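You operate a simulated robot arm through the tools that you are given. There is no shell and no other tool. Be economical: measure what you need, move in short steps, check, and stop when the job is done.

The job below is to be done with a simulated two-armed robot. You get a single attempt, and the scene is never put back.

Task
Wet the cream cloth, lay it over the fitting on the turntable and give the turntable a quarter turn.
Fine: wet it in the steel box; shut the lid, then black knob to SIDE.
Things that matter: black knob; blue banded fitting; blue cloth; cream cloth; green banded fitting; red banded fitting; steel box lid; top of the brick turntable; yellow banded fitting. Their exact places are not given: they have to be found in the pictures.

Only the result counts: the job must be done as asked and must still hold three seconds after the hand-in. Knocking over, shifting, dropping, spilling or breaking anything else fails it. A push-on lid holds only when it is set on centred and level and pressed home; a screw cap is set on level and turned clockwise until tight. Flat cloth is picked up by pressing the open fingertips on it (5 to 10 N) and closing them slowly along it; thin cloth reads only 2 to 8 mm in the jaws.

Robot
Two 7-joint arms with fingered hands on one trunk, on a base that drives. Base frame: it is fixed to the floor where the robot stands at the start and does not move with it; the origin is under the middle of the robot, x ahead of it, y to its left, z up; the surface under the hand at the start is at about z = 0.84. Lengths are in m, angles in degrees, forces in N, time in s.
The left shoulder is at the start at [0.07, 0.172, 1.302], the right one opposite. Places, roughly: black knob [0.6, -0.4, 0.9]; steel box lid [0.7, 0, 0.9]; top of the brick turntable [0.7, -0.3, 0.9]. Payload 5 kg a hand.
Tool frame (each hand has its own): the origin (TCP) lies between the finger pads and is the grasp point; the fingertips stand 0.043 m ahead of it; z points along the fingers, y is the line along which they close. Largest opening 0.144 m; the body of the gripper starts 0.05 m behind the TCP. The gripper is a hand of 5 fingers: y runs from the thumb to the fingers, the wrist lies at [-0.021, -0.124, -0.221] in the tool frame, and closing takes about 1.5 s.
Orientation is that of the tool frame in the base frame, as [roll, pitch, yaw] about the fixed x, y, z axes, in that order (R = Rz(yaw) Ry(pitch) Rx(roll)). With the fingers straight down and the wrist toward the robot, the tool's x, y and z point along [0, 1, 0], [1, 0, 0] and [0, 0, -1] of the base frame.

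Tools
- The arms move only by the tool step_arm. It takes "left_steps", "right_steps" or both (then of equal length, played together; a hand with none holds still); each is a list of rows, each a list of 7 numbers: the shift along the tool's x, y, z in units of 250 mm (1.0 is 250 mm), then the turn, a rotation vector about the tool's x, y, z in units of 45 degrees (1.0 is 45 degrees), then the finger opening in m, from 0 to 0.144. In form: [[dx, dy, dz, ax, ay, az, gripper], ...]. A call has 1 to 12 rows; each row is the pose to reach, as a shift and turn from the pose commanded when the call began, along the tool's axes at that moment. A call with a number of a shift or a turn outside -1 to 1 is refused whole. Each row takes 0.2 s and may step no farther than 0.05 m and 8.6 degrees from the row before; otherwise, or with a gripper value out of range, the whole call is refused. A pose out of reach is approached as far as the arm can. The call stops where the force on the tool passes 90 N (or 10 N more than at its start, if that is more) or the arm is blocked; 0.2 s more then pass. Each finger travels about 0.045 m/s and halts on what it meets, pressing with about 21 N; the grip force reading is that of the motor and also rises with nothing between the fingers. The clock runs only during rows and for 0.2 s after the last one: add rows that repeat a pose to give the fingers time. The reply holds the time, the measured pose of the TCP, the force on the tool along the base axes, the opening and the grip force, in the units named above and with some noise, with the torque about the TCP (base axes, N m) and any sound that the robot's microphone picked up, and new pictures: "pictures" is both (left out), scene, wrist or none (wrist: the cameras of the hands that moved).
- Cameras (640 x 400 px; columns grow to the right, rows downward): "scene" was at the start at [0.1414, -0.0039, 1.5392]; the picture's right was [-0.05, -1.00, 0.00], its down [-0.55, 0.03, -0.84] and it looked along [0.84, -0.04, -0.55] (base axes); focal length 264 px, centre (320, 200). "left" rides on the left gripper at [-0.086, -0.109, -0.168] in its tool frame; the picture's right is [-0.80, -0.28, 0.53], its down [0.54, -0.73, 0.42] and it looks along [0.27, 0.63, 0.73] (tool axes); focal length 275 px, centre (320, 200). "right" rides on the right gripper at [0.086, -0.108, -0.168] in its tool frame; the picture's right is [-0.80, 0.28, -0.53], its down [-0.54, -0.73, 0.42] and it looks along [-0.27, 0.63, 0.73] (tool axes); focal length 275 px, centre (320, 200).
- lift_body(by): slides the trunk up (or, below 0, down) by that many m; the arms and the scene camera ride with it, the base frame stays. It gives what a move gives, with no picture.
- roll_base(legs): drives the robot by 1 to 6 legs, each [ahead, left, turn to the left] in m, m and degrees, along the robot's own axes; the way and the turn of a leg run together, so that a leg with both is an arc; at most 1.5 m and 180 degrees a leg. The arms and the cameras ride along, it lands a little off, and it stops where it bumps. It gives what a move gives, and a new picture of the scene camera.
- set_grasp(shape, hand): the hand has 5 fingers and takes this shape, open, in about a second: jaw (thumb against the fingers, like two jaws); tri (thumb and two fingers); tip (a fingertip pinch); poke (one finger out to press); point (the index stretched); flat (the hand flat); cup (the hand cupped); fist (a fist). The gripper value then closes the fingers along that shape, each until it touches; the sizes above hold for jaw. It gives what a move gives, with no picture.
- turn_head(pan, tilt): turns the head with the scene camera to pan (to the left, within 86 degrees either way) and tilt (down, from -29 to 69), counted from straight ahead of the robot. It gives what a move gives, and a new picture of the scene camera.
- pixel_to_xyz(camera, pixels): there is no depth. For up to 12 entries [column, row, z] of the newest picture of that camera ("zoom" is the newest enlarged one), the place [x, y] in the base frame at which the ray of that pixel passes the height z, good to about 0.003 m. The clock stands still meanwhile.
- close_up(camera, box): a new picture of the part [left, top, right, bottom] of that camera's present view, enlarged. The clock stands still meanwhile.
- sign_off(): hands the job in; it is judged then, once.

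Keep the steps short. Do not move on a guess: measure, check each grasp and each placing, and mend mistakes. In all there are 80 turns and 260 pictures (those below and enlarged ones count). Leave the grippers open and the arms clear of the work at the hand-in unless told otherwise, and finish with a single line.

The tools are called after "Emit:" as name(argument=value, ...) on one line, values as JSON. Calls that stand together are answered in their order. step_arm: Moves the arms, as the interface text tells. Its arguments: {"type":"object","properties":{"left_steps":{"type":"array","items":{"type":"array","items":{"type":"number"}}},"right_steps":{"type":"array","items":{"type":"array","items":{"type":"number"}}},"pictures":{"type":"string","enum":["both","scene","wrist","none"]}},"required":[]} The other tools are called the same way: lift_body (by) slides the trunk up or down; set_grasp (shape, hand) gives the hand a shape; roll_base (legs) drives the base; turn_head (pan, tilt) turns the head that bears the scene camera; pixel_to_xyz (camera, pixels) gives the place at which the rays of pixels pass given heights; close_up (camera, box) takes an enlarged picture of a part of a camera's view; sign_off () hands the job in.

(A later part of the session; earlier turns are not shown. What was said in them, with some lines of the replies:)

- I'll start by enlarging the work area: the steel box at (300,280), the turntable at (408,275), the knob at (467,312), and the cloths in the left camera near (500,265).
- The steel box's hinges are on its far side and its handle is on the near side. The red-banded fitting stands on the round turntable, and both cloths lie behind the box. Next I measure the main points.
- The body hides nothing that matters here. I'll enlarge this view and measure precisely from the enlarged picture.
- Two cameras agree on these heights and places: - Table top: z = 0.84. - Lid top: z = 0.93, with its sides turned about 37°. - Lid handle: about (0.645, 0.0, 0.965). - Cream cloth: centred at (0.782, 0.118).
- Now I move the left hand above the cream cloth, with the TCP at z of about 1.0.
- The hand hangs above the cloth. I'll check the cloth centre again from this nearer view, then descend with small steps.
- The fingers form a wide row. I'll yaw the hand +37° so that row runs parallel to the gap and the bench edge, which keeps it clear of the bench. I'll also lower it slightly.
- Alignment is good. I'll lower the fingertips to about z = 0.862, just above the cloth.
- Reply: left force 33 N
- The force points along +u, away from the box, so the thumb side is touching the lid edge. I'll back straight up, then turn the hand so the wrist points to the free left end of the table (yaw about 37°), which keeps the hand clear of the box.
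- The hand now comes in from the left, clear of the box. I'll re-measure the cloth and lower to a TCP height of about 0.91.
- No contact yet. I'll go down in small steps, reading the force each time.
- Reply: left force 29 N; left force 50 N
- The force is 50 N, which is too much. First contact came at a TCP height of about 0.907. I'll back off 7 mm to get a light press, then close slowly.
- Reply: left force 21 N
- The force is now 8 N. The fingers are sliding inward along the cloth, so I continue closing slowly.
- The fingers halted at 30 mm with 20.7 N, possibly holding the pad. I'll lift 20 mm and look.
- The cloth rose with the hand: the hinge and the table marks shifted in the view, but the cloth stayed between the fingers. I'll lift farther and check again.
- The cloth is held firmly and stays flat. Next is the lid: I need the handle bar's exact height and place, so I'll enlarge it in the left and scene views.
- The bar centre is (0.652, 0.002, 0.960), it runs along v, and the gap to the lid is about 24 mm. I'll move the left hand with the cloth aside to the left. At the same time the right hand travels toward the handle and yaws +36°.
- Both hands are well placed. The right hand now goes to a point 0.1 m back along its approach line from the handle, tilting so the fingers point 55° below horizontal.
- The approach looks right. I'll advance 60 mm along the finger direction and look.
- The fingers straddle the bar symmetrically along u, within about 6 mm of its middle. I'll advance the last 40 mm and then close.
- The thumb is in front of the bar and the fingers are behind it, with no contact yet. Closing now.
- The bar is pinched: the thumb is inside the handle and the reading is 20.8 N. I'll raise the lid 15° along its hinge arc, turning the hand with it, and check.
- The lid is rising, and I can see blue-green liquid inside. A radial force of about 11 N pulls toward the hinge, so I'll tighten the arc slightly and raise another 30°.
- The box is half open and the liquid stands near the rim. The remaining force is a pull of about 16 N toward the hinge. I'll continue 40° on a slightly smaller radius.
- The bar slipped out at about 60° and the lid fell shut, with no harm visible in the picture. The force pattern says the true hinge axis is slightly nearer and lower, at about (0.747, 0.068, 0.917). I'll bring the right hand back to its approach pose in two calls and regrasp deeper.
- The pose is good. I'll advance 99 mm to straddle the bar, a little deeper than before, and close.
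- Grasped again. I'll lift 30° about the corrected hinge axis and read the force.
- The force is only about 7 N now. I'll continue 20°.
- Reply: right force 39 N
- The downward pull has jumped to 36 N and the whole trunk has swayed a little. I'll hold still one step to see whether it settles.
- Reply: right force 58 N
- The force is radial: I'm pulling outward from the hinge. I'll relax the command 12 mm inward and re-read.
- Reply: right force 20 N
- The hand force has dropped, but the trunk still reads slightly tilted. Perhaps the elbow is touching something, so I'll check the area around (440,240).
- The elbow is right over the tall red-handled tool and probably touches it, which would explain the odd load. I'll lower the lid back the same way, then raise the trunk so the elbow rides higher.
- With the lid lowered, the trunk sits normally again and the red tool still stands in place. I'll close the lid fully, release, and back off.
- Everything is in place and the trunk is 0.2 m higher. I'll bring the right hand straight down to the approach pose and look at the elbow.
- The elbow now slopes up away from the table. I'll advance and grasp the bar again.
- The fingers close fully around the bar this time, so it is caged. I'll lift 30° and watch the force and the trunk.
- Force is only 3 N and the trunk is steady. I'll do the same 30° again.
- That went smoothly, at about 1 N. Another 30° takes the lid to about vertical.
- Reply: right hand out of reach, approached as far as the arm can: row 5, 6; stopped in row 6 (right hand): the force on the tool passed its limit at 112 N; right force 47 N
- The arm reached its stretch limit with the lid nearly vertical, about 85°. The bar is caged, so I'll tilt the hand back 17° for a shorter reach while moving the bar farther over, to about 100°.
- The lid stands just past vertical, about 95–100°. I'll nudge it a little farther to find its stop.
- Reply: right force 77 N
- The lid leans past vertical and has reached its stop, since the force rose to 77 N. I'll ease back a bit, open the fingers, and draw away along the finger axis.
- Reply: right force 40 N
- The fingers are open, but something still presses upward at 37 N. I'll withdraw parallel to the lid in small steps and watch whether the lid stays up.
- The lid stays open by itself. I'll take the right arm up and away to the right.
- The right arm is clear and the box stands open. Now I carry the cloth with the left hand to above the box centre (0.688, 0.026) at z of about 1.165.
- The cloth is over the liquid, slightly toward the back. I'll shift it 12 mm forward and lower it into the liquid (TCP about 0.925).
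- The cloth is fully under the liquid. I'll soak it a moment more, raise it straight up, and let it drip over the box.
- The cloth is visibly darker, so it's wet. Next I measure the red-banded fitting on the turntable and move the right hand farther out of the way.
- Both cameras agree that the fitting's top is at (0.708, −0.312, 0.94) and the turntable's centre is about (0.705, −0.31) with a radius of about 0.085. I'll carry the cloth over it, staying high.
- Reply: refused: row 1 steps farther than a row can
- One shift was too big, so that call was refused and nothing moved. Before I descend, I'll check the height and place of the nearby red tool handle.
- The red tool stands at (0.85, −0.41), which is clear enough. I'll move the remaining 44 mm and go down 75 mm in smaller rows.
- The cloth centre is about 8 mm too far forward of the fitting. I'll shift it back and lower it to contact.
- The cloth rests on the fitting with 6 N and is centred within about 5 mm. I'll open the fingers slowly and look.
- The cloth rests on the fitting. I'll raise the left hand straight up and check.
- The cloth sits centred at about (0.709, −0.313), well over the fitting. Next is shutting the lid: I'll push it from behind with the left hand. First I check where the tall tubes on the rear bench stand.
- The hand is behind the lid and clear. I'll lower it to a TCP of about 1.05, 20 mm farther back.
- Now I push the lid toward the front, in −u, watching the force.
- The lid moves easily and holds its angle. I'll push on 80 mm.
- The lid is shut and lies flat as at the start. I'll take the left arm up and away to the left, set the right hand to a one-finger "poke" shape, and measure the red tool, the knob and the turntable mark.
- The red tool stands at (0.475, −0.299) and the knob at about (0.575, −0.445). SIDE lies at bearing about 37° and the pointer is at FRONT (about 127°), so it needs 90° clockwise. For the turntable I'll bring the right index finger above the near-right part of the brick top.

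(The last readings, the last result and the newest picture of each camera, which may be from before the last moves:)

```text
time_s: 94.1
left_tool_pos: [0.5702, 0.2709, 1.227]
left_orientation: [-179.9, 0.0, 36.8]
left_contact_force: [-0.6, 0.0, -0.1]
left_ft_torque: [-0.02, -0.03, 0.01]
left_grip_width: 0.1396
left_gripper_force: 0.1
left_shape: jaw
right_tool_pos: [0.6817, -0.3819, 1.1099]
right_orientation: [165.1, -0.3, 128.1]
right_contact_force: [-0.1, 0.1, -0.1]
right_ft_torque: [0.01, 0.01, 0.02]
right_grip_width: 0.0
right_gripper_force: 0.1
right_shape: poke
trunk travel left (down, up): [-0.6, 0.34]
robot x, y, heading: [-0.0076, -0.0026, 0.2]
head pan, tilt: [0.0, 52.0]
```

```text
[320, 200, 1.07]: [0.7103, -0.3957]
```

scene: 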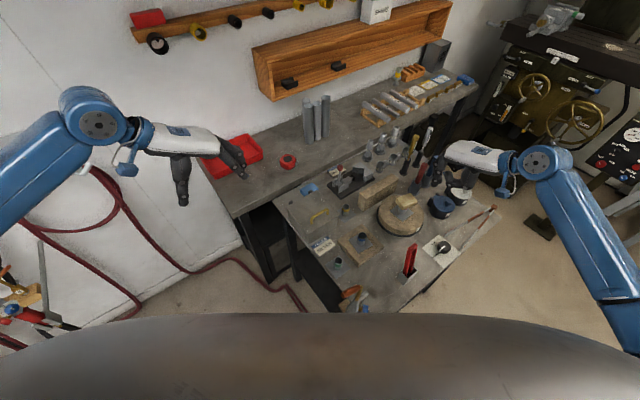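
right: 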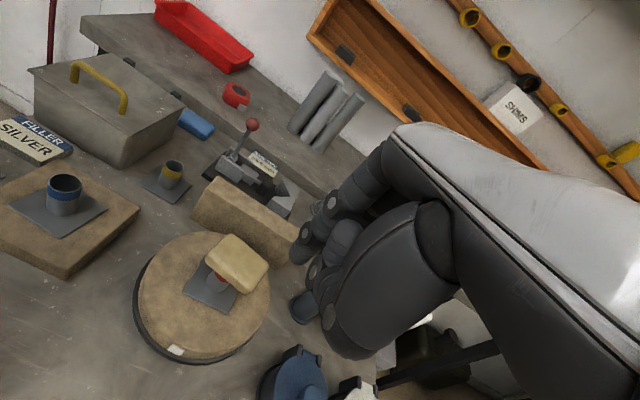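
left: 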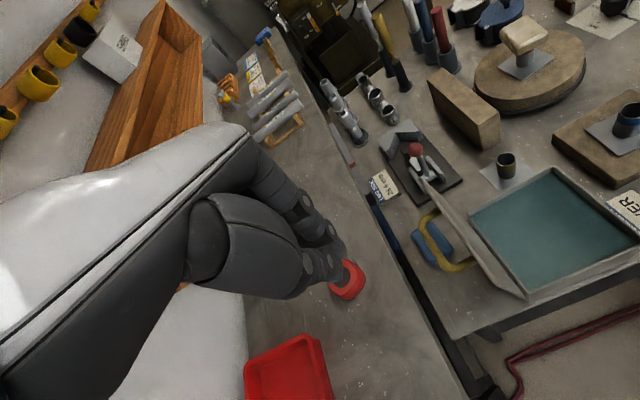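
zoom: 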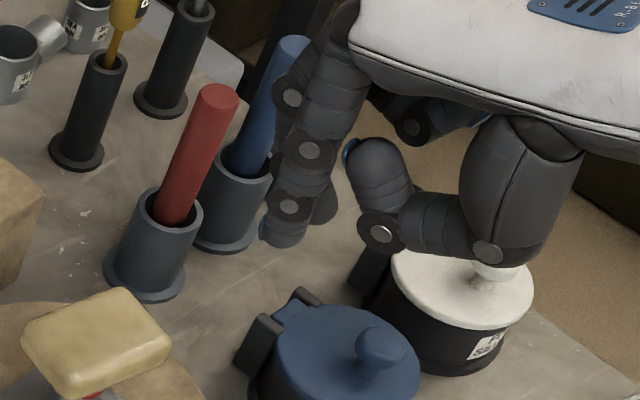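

The index fingertip is at about (0.690, −0.375, 1.068), which fits TCP + 43 mm. I'll go to a start point over the brick top at (0.668, −0.365) and descend to about 12 mm above it.

Emit:
step_arm(right_steps=[[0.086, -0.04, 0.08, 0, 0, 0, 0], [0.086, -0.08, 0.2, 0, 0, 0, 0], [0.086, -0.12, 0.32, 0, 0, 0, 0], [0.086, -0.15, 0.44, 0, 0, 0, 0], [0.086, -0.19, 0.55, 0, 0, 0, 0], [0.086, -0.21, 0.62, 0, 0, 0, 0], [0.086, -0.21, 0.62, 0, 0, 0, 0]])

Emit:
close_up(camera="scene", box=[370, 170, 470, 250])

Emit:
close_up(camera="right", box=[160, 150, 420, 350])

```text
time_s: 95.7
left_tool_pos: [0.5701, 0.2718, 1.2266]
left_orientation: [179.9, 0.1, 36.9]
left_contact_force: [-0.3, 0.8, -0.7]
left_ft_torque: [-0.02, -0.01, -0.03]
left_grip_width: 0.1395
left_gripper_force: 0.1
left_shape: jaw
right_tool_pos: [0.6596, -0.3737, 0.9512]
right_orientation: [165.2, -0.3, 128.2]
right_contact_force: [0.1, -0.5, 0.3]
right_ft_torque: [-0.01, 0.0, 0.0]
right_grip_width: 0.0002
right_gripper_force: 0.0
right_shape: poke
trunk travel left (down, up): [-0.6, 0.34]
robot x, y, heading: [0.0004, 0.0004, -0.3]
head pan, tilt: [0.0, 52.0]
```

scene: 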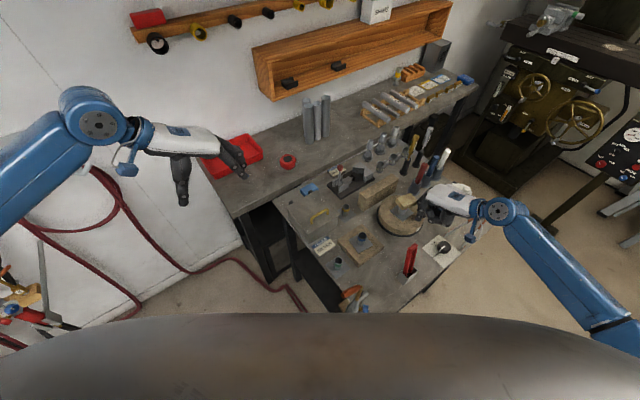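
right: 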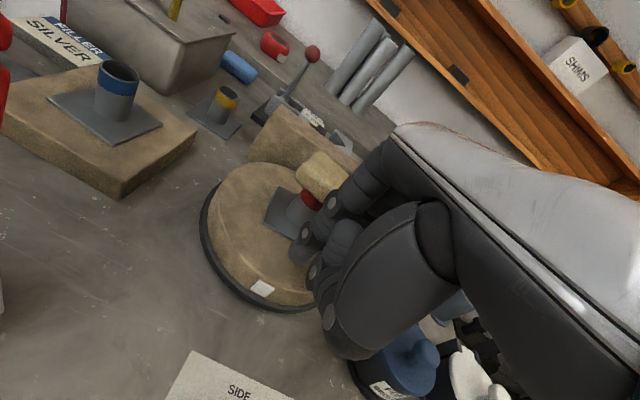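

```text
5.00 times, centred on (420, 210) of scene
```

zoom: 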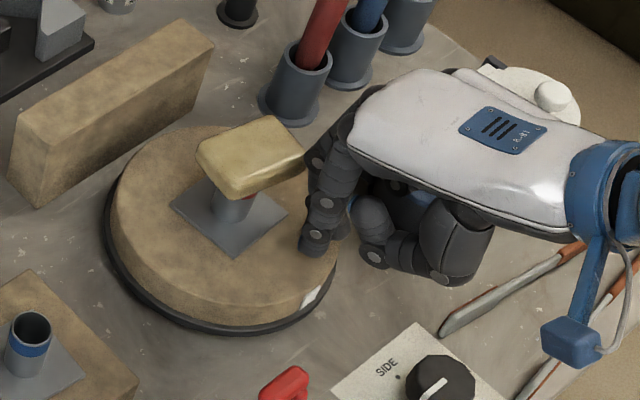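

```text
2.00 times, centred on (290, 250) of right
```

zoom: 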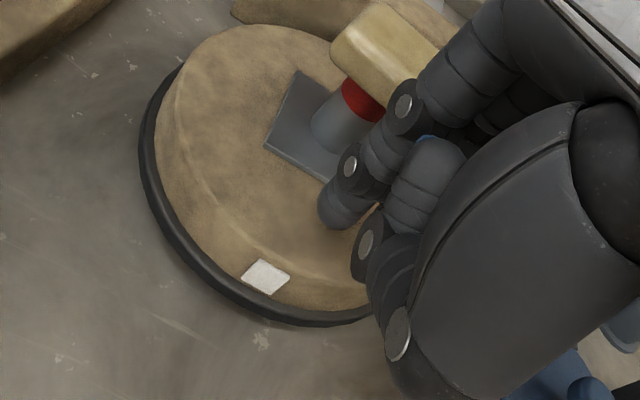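

The index knuckle passes too close to the cloth at this tilt. I'll back off, tilt the hand 20° more so the finger leans away, and move the contact point outward to a radius of 75 mm.

Emit:
step_arm(right_steps=[[-0.03, -0.06, -0.1, 0, 0, 0, 0], [-0.06, -0.08, -0.1, -0.12, 0, 0, 0], [-0.063, -0.08, -0.1, -0.28, 0, 0, 0], [-0.063, -0.08, -0.1, -0.444, 0, 0, 0], [-0.063, -0.07, -0.04, -0.444, 0, 0, 0], [-0.063, -0.064, 0.02, -0.444, 0, 0, 0], [-0.063, -0.064, 0.02, -0.444, 0, 0, 0]], pictures="none")

Emit:
close_up(camera="scene", box=[370, 170, 470, 250])

Emit:
close_up(camera="right", box=[160, 150, 420, 350])

```text
time_s: 97.3
left_tool_pos: [0.5699, 0.2715, 1.2252]
left_orientation: [-180.0, -0.1, 36.8]
left_contact_force: [0.3, -0.6, -0.5]
left_ft_torque: [-0.03, -0.05, -0.01]
left_grip_width: 0.1395
left_gripper_force: 0.0
left_shape: jaw
right_tool_pos: [0.6578, -0.3939, 0.9436]
right_orientation: [145.2, -0.3, 128.2]
right_contact_force: [-0.6, 0.2, 0.1]
right_ft_torque: [0.01, -0.01, -0.04]
right_grip_width: 0.0
right_gripper_force: 0.1
right_shape: poke
trunk travel left (down, up): [-0.6, 0.34]
robot x, y, heading: [0.0002, 0.0007, 0.2]
head pan, tilt: [0.0, 52.0]
```

```text
5.00 times, centred on (420, 210) of scene
```

zoom: 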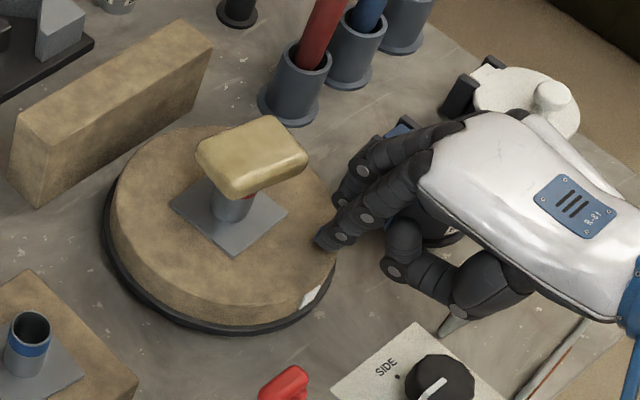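

```text
2.00 times, centred on (290, 250) of right
```

zoom: 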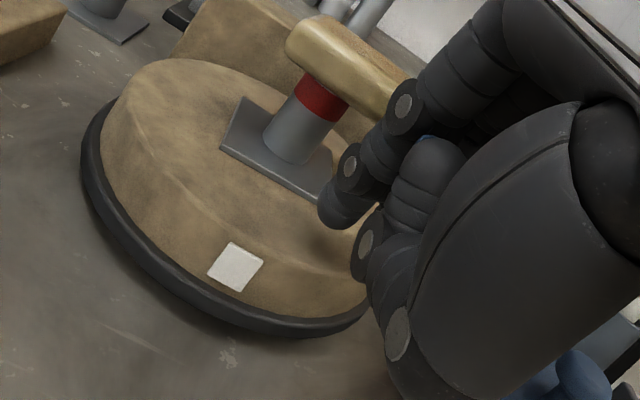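

The clearance to the cloth is now good. I'll press down gently in two steps.

Emit:
step_arm(right_steps=[[0, -0.014, 0.02, 0, 0, 0, 0], [0, -0.028, 0.039, 0, 0, 0, 0], [0, -0.028, 0.039, 0, 0, 0, 0]], pictures="none")

Emit:
step_arm(right_steps=[[0, -0.014, 0.02, 0, 0, 0, 0], [0, -0.014, 0.02, 0, 0, 0, 0]], pictures="none")

```text
time_s: 98.1
left_tool_pos: [0.57, 0.271, 1.2253]
left_orientation: [-180.0, 0.0, 36.8]
left_contact_force: [0.6, -0.6, -0.4]
left_ft_torque: [0.03, 0.03, 0.01]
left_grip_width: 0.1397
left_gripper_force: 0.0
left_shape: jaw
right_tool_pos: [0.6578, -0.3934, 0.9298]
right_orientation: [145.4, -0.3, 128.3]
right_contact_force: [0.1, -0.2, 0.3]
right_ft_torque: [0.01, -0.04, -0.01]
right_grip_width: 0.0002
right_gripper_force: 0.1
right_shape: poke
trunk travel left (down, up): [-0.6, 0.34]
robot x, y, heading: [-0.0006, 0.0029, 0.1]
head pan, tilt: [0.0, 52.0]
```

```text
time_s: 98.7
left_tool_pos: [0.5686, 0.271, 1.227]
left_orientation: [179.8, 0.0, 36.8]
left_contact_force: [0.0, -0.4, 0.4]
left_ft_torque: [0.0, -0.03, 0.0]
left_grip_width: 0.1394
left_gripper_force: 0.0
left_shape: jaw
right_tool_pos: [0.6584, -0.3938, 0.9276]
right_orientation: [145.1, -0.2, 128.1]
right_contact_force: [-2.2, -5.0, 22.3]
right_ft_torque: [0.03, -0.48, -0.09]
right_grip_width: 0.0
right_gripper_force: 0.0
right_shape: poke
trunk travel left (down, up): [-0.6, 0.34]
robot x, y, heading: [-0.0024, 0.0004, -0.2]
head pan, tilt: [0.0, 52.0]
```

Contact is firm at 22 N on the brick top, at a radius of about 77 mm. Now I drag the finger clockwise along the arc, slowly, 40° first.

Emit:
step_arm(right_steps=[[0.022, -0.012, -0.008, 0, 0, 0, 0], [0.046, -0.022, -0.015, 0, 0, 0, 0], [0.071, -0.03, -0.021, 0, 0, 0, 0], [0.096, -0.036, -0.026, 0, 0, 0, 0], [0.122, -0.041, -0.029, 0, 0, 0, 0], [0.149, -0.044, -0.031, 0, 0, 0, 0], [0.175, -0.045, -0.032, 0, 0, 0, 0], [0.202, -0.044, -0.031, 0, 0, 0, 0]], pictures="none")

Emit:
close_up(camera="scene", box=[370, 170, 470, 250])

Emit:
close_up(camera="right", box=[160, 150, 420, 350])

```text
time_s: 100.5
left_tool_pos: [0.5682, 0.2725, 1.2263]
left_orientation: [179.9, -0.1, 36.9]
left_contact_force: [-0.7, 0.2, 0.4]
left_ft_torque: [0.03, 0.0, 0.05]
left_grip_width: 0.1394
left_gripper_force: 0.1
left_shape: jaw
right_tool_pos: [0.6149, -0.3626, 0.9265]
right_orientation: [145.2, -0.2, 128.3]
right_contact_force: [-0.2, -1.7, 28.8]
right_ft_torque: [0.23, -0.78, -0.06]
right_grip_width: 0.0
right_gripper_force: 0.1
right_shape: poke
trunk travel left (down, up): [-0.6, 0.34]
robot x, y, heading: [0.0018, 0.0012, -0.2]
head pan, tilt: [0.0, 52.0]
```

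```text
5.00 times, centred on (420, 210) of scene
```

zoom: 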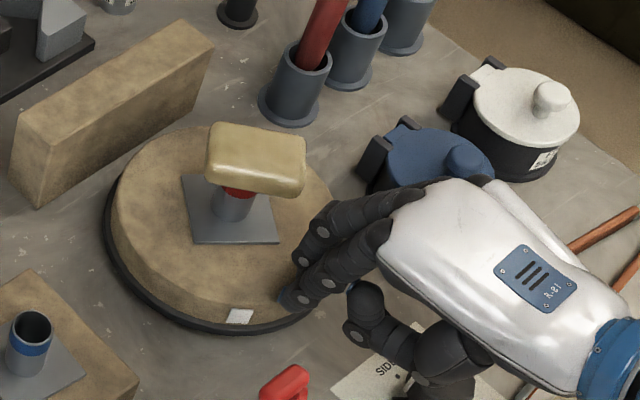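

```text
2.00 times, centred on (290, 250) of right
```

zoom: 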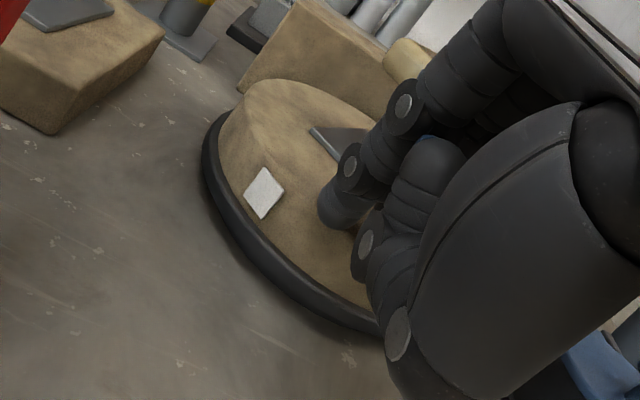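

The turntable follows: the white mark moved and the plate turned about 40°, with the cloth riding along. I'll continue the arc 50°.

Emit:
step_arm(right_steps=[[0.027, 0.003, 0.002, 0, 0, 0, 0], [0.053, 0.008, 0.005, 0, 0, 0, 0], [0.078, 0.014, 0.01, 0, 0, 0, 0], [0.103, 0.022, 0.016, 0, 0, 0, 0], [0.127, 0.032, 0.023, 0, 0, 0, 0], [0.149, 0.044, 0.031, 0, 0, 0, 0], [0.17, 0.057, 0.04, 0, 0, 0, 0], [0.19, 0.072, 0.051, 0, 0, 0, 0], [0.208, 0.088, 0.062, 0, 0, 0, 0], [0.225, 0.106, 0.074, 0, 0, 0, 0]], pictures="none")

Emit:
close_up(camera="scene", box=[360, 170, 460, 250])

Emit:
pixel_to_xyz(camera="zoom", pixels=[[320, 200, 0.87]])

```text
time_s: 102.7
left_tool_pos: [0.5684, 0.2715, 1.227]
left_orientation: [180.0, -0.1, 36.8]
left_contact_force: [0.3, 0.8, 0.2]
left_ft_torque: [0.03, 0.03, -0.02]
left_grip_width: 0.1395
left_gripper_force: 0.1
left_shape: jaw
right_tool_pos: [0.6048, -0.2993, 0.9267]
right_orientation: [145.1, -0.2, 128.3]
right_contact_force: [3.4, -1.7, 33.0]
right_ft_torque: [0.24, -1.05, -0.14]
right_grip_width: 0.0001
right_gripper_force: 0.0
right_shape: poke
trunk travel left (down, up): [-0.6, 0.34]
robot x, y, heading: [0.0003, 0.0025, 0.0]
head pan, tilt: [0.0, 52.0]
```

```text
5.00 times, centred on (410, 210) of scene
```

zoom: 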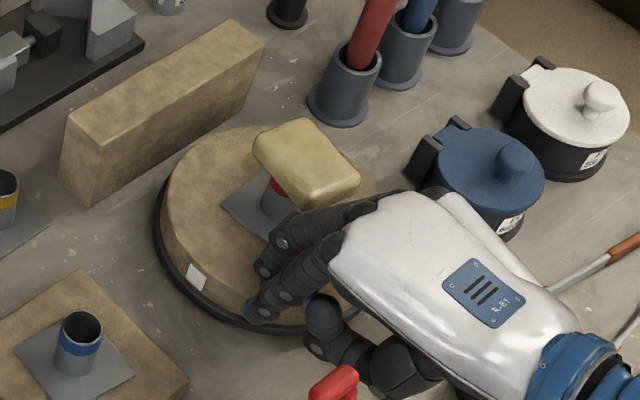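

```text
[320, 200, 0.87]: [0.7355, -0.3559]
```

Emit:
pixel_to_xyz(camera="zoom", pixels=[[197, 277, 0.87], [222, 205, 0.895], [268, 242, 0.895], [305, 162, 0.965]])

Emit:
step_arm(right_steps=[[0, 0.014, -0.02, 0, 0, 0, 0], [0, 0.06, -0.09, 0, 0, 0, 0], [0, 0.0, -0.2, 0, 0, 0, 0], [0, -0.05, -0.35, 0, 0, 0, 0], [0, -0.05, -0.5, 0, 0, 0, 0]], pictures="none")

Emit:
close_up(camera="scene", box=[360, 170, 460, 250])

Emit:
pixel_to_xyz(camera="zoom", pixels=[[320, 200, 0.87]])

```text
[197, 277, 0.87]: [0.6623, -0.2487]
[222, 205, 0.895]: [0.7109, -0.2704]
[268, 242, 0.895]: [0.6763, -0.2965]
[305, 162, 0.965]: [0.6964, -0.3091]
```

```text
time_s: 103.9
left_tool_pos: [0.5697, 0.2721, 1.2274]
left_orientation: [180.0, 0.0, 36.8]
left_contact_force: [-0.1, -0.3, 0.3]
left_ft_torque: [-0.02, -0.02, 0.0]
left_grip_width: 0.1393
left_gripper_force: 0.1
left_shape: jaw
right_tool_pos: [0.539, -0.3482, 1.0147]
right_orientation: [145.3, -0.4, 128.4]
right_contact_force: [-0.3, -0.1, 0.7]
right_ft_torque: [0.01, -0.04, 0.01]
right_grip_width: 0.0002
right_gripper_force: 0.1
right_shape: poke
trunk travel left (down, up): [-0.6, 0.34]
robot x, y, heading: [-0.0027, 0.0008, -0.1]
head pan, tilt: [0.0, 52.0]
```

```text
5.00 times, centred on (410, 210) of scene
```

zoom: 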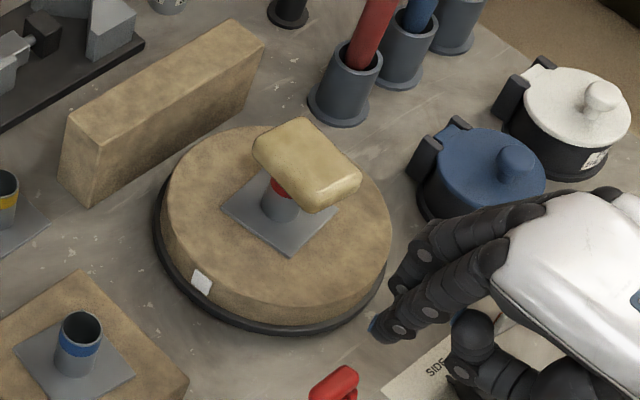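

```text
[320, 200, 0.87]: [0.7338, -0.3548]
```

Emit:
close_up(camera="scene", box=[370, 190, 440, 240])

Emit:
pixel_to_xyz(camera="scene", pixels=[[418.4, 229.4, 0.87], [386.4, 226.4, 0.87], [390.4, 211.4, 0.893], [414, 211.6, 0.893], [404, 221, 0.893], [390, 211, 0.893], [413.4, 212.6, 0.893], [403, 221.4, 0.893]])

Emit:
set_grasp(shape="jaw", hand="right")

```text
8.00 times, centred on (405, 215) of scene
```

zoom: 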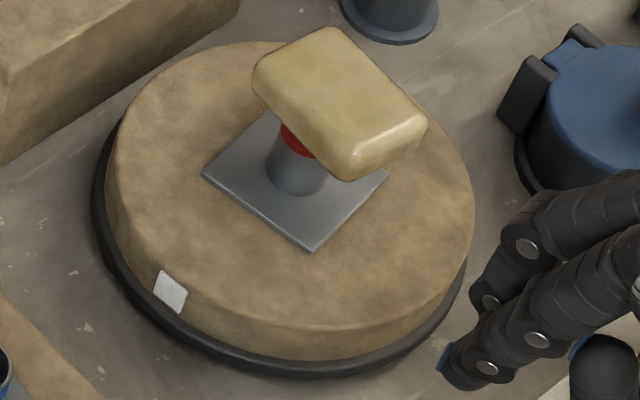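

```text
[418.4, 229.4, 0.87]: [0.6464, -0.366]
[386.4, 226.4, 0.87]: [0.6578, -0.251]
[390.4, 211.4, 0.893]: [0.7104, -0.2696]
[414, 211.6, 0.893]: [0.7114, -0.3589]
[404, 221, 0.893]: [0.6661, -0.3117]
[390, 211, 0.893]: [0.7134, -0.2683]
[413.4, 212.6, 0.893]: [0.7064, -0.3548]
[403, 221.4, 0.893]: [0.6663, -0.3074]
```

```text
time_s: 104.8
left_tool_pos: [0.5707, 0.2708, 1.2268]
left_orientation: [180.0, 0.0, 36.7]
left_contact_force: [0.1, -0.1, 0.3]
left_ft_torque: [0.0, -0.02, 0.02]
left_grip_width: 0.1398
left_gripper_force: 0.0
left_shape: jaw
right_tool_pos: [0.5406, -0.347, 1.0145]
right_orientation: [145.3, -0.3, 128.3]
right_contact_force: [-0.2, -0.7, -0.3]
right_ft_torque: [0.01, 0.03, -0.03]
right_grip_width: 0.1438
right_gripper_force: 0.0
right_shape: jaw
trunk travel left (down, up): [-0.6, 0.34]
robot x, y, heading: [0.0007, -0.0026, -0.2]
head pan, tilt: [0.0, 52.0]
5 turns are left
```

The quarter turn reads about 85–93° by the plate and the mark, and the cloth still rests on the fitting. Only 5 turns remain, so I go straight to the knob: upright right hand over (0.574, −0.445), yaw 155°, hovering above it.

Emit:
step_arm(right_steps=[[-0.07, -0.015, -0.06, 0.1, 0, 0, 0.12], [-0.15, -0.03, -0.1, 0.25, 0, 0, 0.1], [-0.23, -0.045, -0.128, 0.4, 0, 0, 0.085], [-0.31, -0.06, -0.128, 0.55, 0, 0, 0.07], [-0.36, -0.074, -0.128, 0.68, 0, 0, 0.07], [-0.38, -0.074, -0.128, 0.778, 0, 0, 0.07]], pictures="none")

Emit:
step_arm(right_steps=[[0, 0, 0, 0, 0, -0.15, 0.07], [0, 0, 0, 0, 0, -0.3, 0.07], [0, 0, 0, 0, 0, -0.45, 0.07], [0, 0, 0, 0, 0, -0.59, 0.07], [0, 0, 0.12, 0, 0, -0.59, 0.07], [0, 0, 0.28, 0, 0, -0.59, 0.07], [0, 0, 0.28, 0, 0, -0.59, 0.07]], pictures="both")

Emit:
close_up(camera="right", box=[160, 180, 420, 380])

Emit:
pixel_to_xyz(camera="zoom", pixels=[[200, 200, 0.865], [320, 200, 0.865], [200, 300, 0.865], [320, 300, 0.865]])

Emit:
close_up(camera="scene", box=[405, 210, 485, 270])

Emit:
pixel_to_xyz(camera="zoom", pixels=[[220, 200, 0.865], [320, 200, 0.865], [220, 300, 0.865], [320, 300, 0.865]])

```text
time_s: 106.2
left_tool_pos: [0.5705, 0.272, 1.2264]
left_orientation: [-180.0, 0.0, 36.8]
left_contact_force: [0.2, -0.5, -0.9]
left_ft_torque: [0.0, 0.02, -0.01]
left_grip_width: 0.1396
left_gripper_force: 0.0
left_shape: jaw
right_tool_pos: [0.5755, -0.4443, 1.0342]
right_orientation: [-179.7, -0.2, 128.2]
right_contact_force: [0.1, 0.0, -0.1]
right_ft_torque: [-0.04, 0.02, 0.0]
right_grip_width: 0.0705
right_gripper_force: 0.1
right_shape: jaw
trunk travel left (down, up): [-0.6, 0.34]
robot x, y, heading: [-0.0022, -0.0038, -0.2]
head pan, tilt: [0.0, 52.0]
```

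```text
time_s: 107.8
left_tool_pos: [0.5709, 0.2722, 1.2264]
left_orientation: [-180.0, 0.0, 36.8]
left_contact_force: [0.3, 0.1, -0.5]
left_ft_torque: [0.0, 0.0, 0.0]
left_grip_width: 0.1394
left_gripper_force: 0.1
left_shape: jaw
right_tool_pos: [0.5749, -0.4428, 0.9635]
right_orientation: [-180.0, -0.4, 154.8]
right_contact_force: [0.4, -0.1, 0.4]
right_ft_torque: [0.02, -0.05, -0.02]
right_grip_width: 0.0704
right_gripper_force: 0.1
right_shape: jaw
trunk travel left (down, up): [-0.6, 0.34]
robot x, y, heading: [-0.0066, 0.0018, -0.3]
head pan, tilt: [0.0, 52.0]
```

scene: 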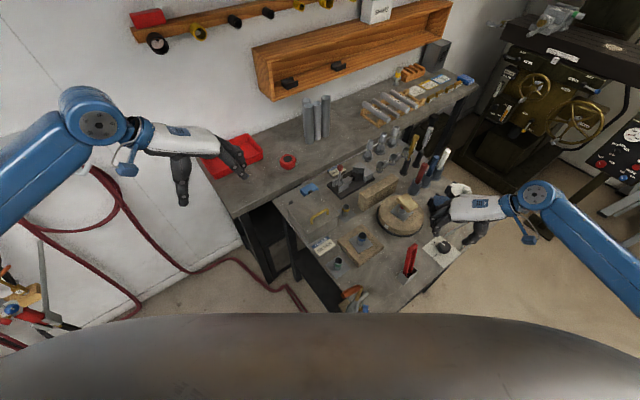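
right: 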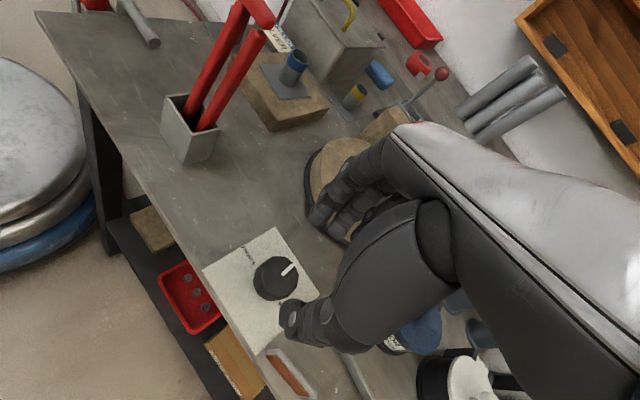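

```text
2.00 times, centred on (290, 280) of right
```

zoom: 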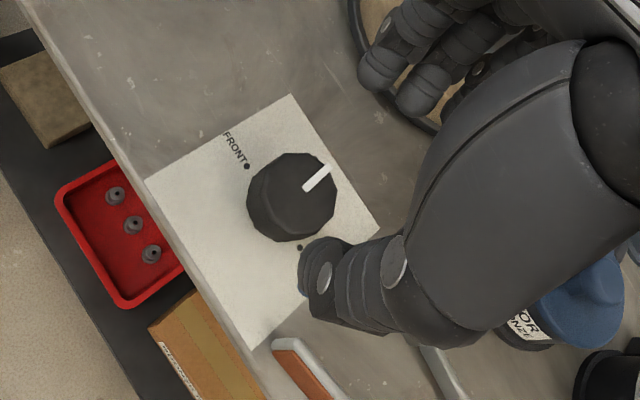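

```text
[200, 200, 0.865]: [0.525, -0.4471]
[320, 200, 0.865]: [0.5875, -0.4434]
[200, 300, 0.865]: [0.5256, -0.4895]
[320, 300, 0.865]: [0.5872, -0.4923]
```

```text
6.67 times, centred on (445, 240) of scene
```

zoom: 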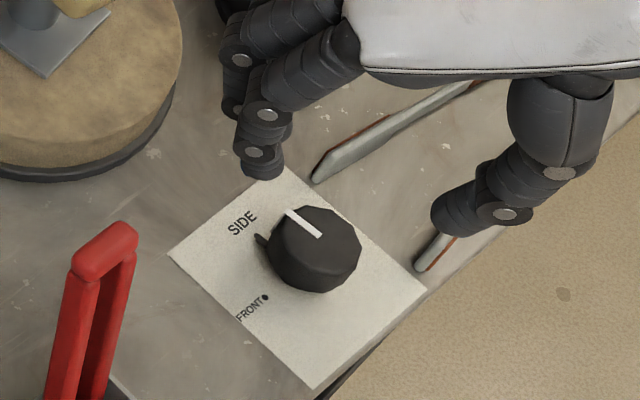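

```text
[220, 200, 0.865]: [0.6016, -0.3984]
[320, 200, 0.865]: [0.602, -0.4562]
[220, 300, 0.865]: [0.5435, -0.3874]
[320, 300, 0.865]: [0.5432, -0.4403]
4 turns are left
```

In both close-ups the knob's white line and nub now point at SIDE. The curled thumb turned it while I was dragging the turntable, after the lid was shut. I'll lift the right hand straight up, clear it, and verify the knob, cloth and lid without obstruction.

Emit:
step_arm(right_steps=[[0, 0, -0.12, 0, 0, 0, 0.08], [0, 0, -0.3, 0, 0, 0, 0.1], [0, 0, -0.48, 0, 0, 0, 0.12], [0, 0, -0.66, 0, 0, 0, 0.14], [-0.1, -0.1, -0.8, 0, 0, 0, 0.14], [-0.2, -0.22, -0.9, 0, 0, 0, 0.14], [-0.32, -0.34, -0.95, 0, 0, 0, 0.14], [-0.42, -0.44, -0.98, 0, 0, 0, 0.14]], pictures="scene")

Emit:
close_up(camera="scene", box=[425, 228, 465, 268])

Emit:
close_up(camera="right", box=[0, 0, 640, 400])

Emit:
close_up(camera="scene", box=[260, 140, 500, 290])

Emit:
pixel_to_xyz(camera="scene", pixels=[[440.1, 241.8, 0.875], [445, 245.3, 0.875], [436.7, 254.5, 0.842], [436, 246, 0.842], [444, 247.5, 0.86]])

```text
time_s: 109.6
left_tool_pos: [0.5709, 0.2706, 1.226]
left_orientation: [-179.9, 0.1, 36.8]
left_contact_force: [0.7, -0.2, 1.0]
left_ft_torque: [0.03, -0.02, -0.01]
left_grip_width: 0.1396
left_gripper_force: 0.1
left_shape: jaw
right_tool_pos: [0.6268, -0.5942, 1.2046]
right_orientation: [-179.9, -0.5, 154.8]
right_contact_force: [-0.5, 0.2, 0.9]
right_ft_torque: [0.02, 0.01, 0.03]
right_grip_width: 0.1395
right_gripper_force: 0.1
right_shape: jaw
trunk travel left (down, up): [-0.6, 0.34]
robot x, y, heading: [-0.0004, 0.0016, 0.3]
head pan, tilt: [0.0, 52.0]
```

scene: 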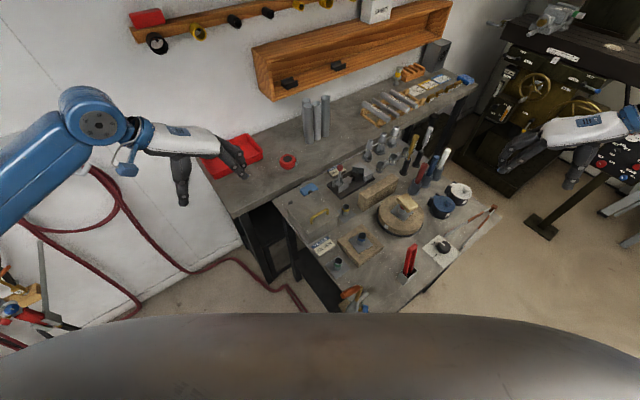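

```text
10.00 times, centred on (445, 248) of scene
```

zoom: 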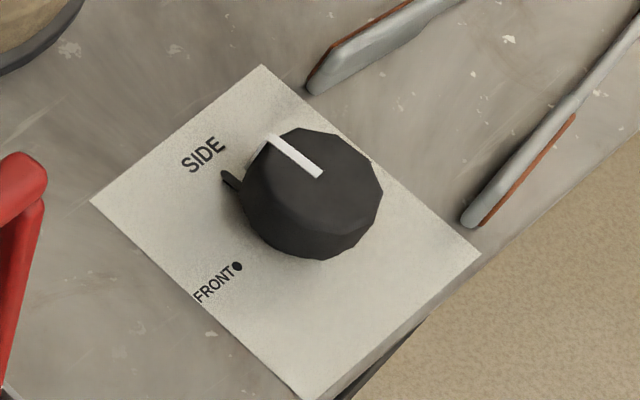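

```text
1.00 times, centred on (320, 200) of right (not enlarged: the box is as wide or as high as the picture)
```

zoom: 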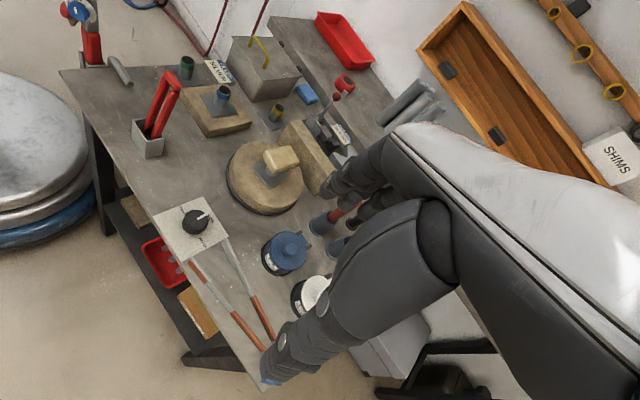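

```text
2.67 times, centred on (380, 215) of scene
```

zoom: 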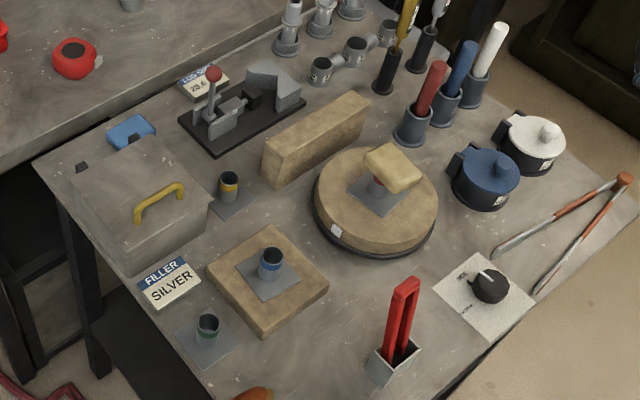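

```text
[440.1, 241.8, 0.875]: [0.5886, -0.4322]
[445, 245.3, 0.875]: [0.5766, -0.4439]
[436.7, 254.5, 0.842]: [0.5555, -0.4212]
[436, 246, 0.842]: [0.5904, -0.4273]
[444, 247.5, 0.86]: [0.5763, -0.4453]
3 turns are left
```

Everything reads as done:
- **Knob:** the pointer stands on SIDE, at bearing 44° against 44° for the dot.
- **Lid:** shut.
- **Cloth:** the wet cream cloth rests over the red-banded fitting.
- **Turntable:** turned a quarter.
- **Everything else:** the other items look to be in their places, both hands are open, and both arms are clear.

I'm handing in.

Emit:
sign_off()

```text
The job is handed in.
```

I wet the cream cloth in the steel box, laid it over the red-banded fitting and gave the turntable a quarter turn (85–93° measured); the lid is shut and the black knob is on SIDE, though the lid dropped shut twice on its own and the knob was turned by my thumb during the turntable move, after the lid was shut.
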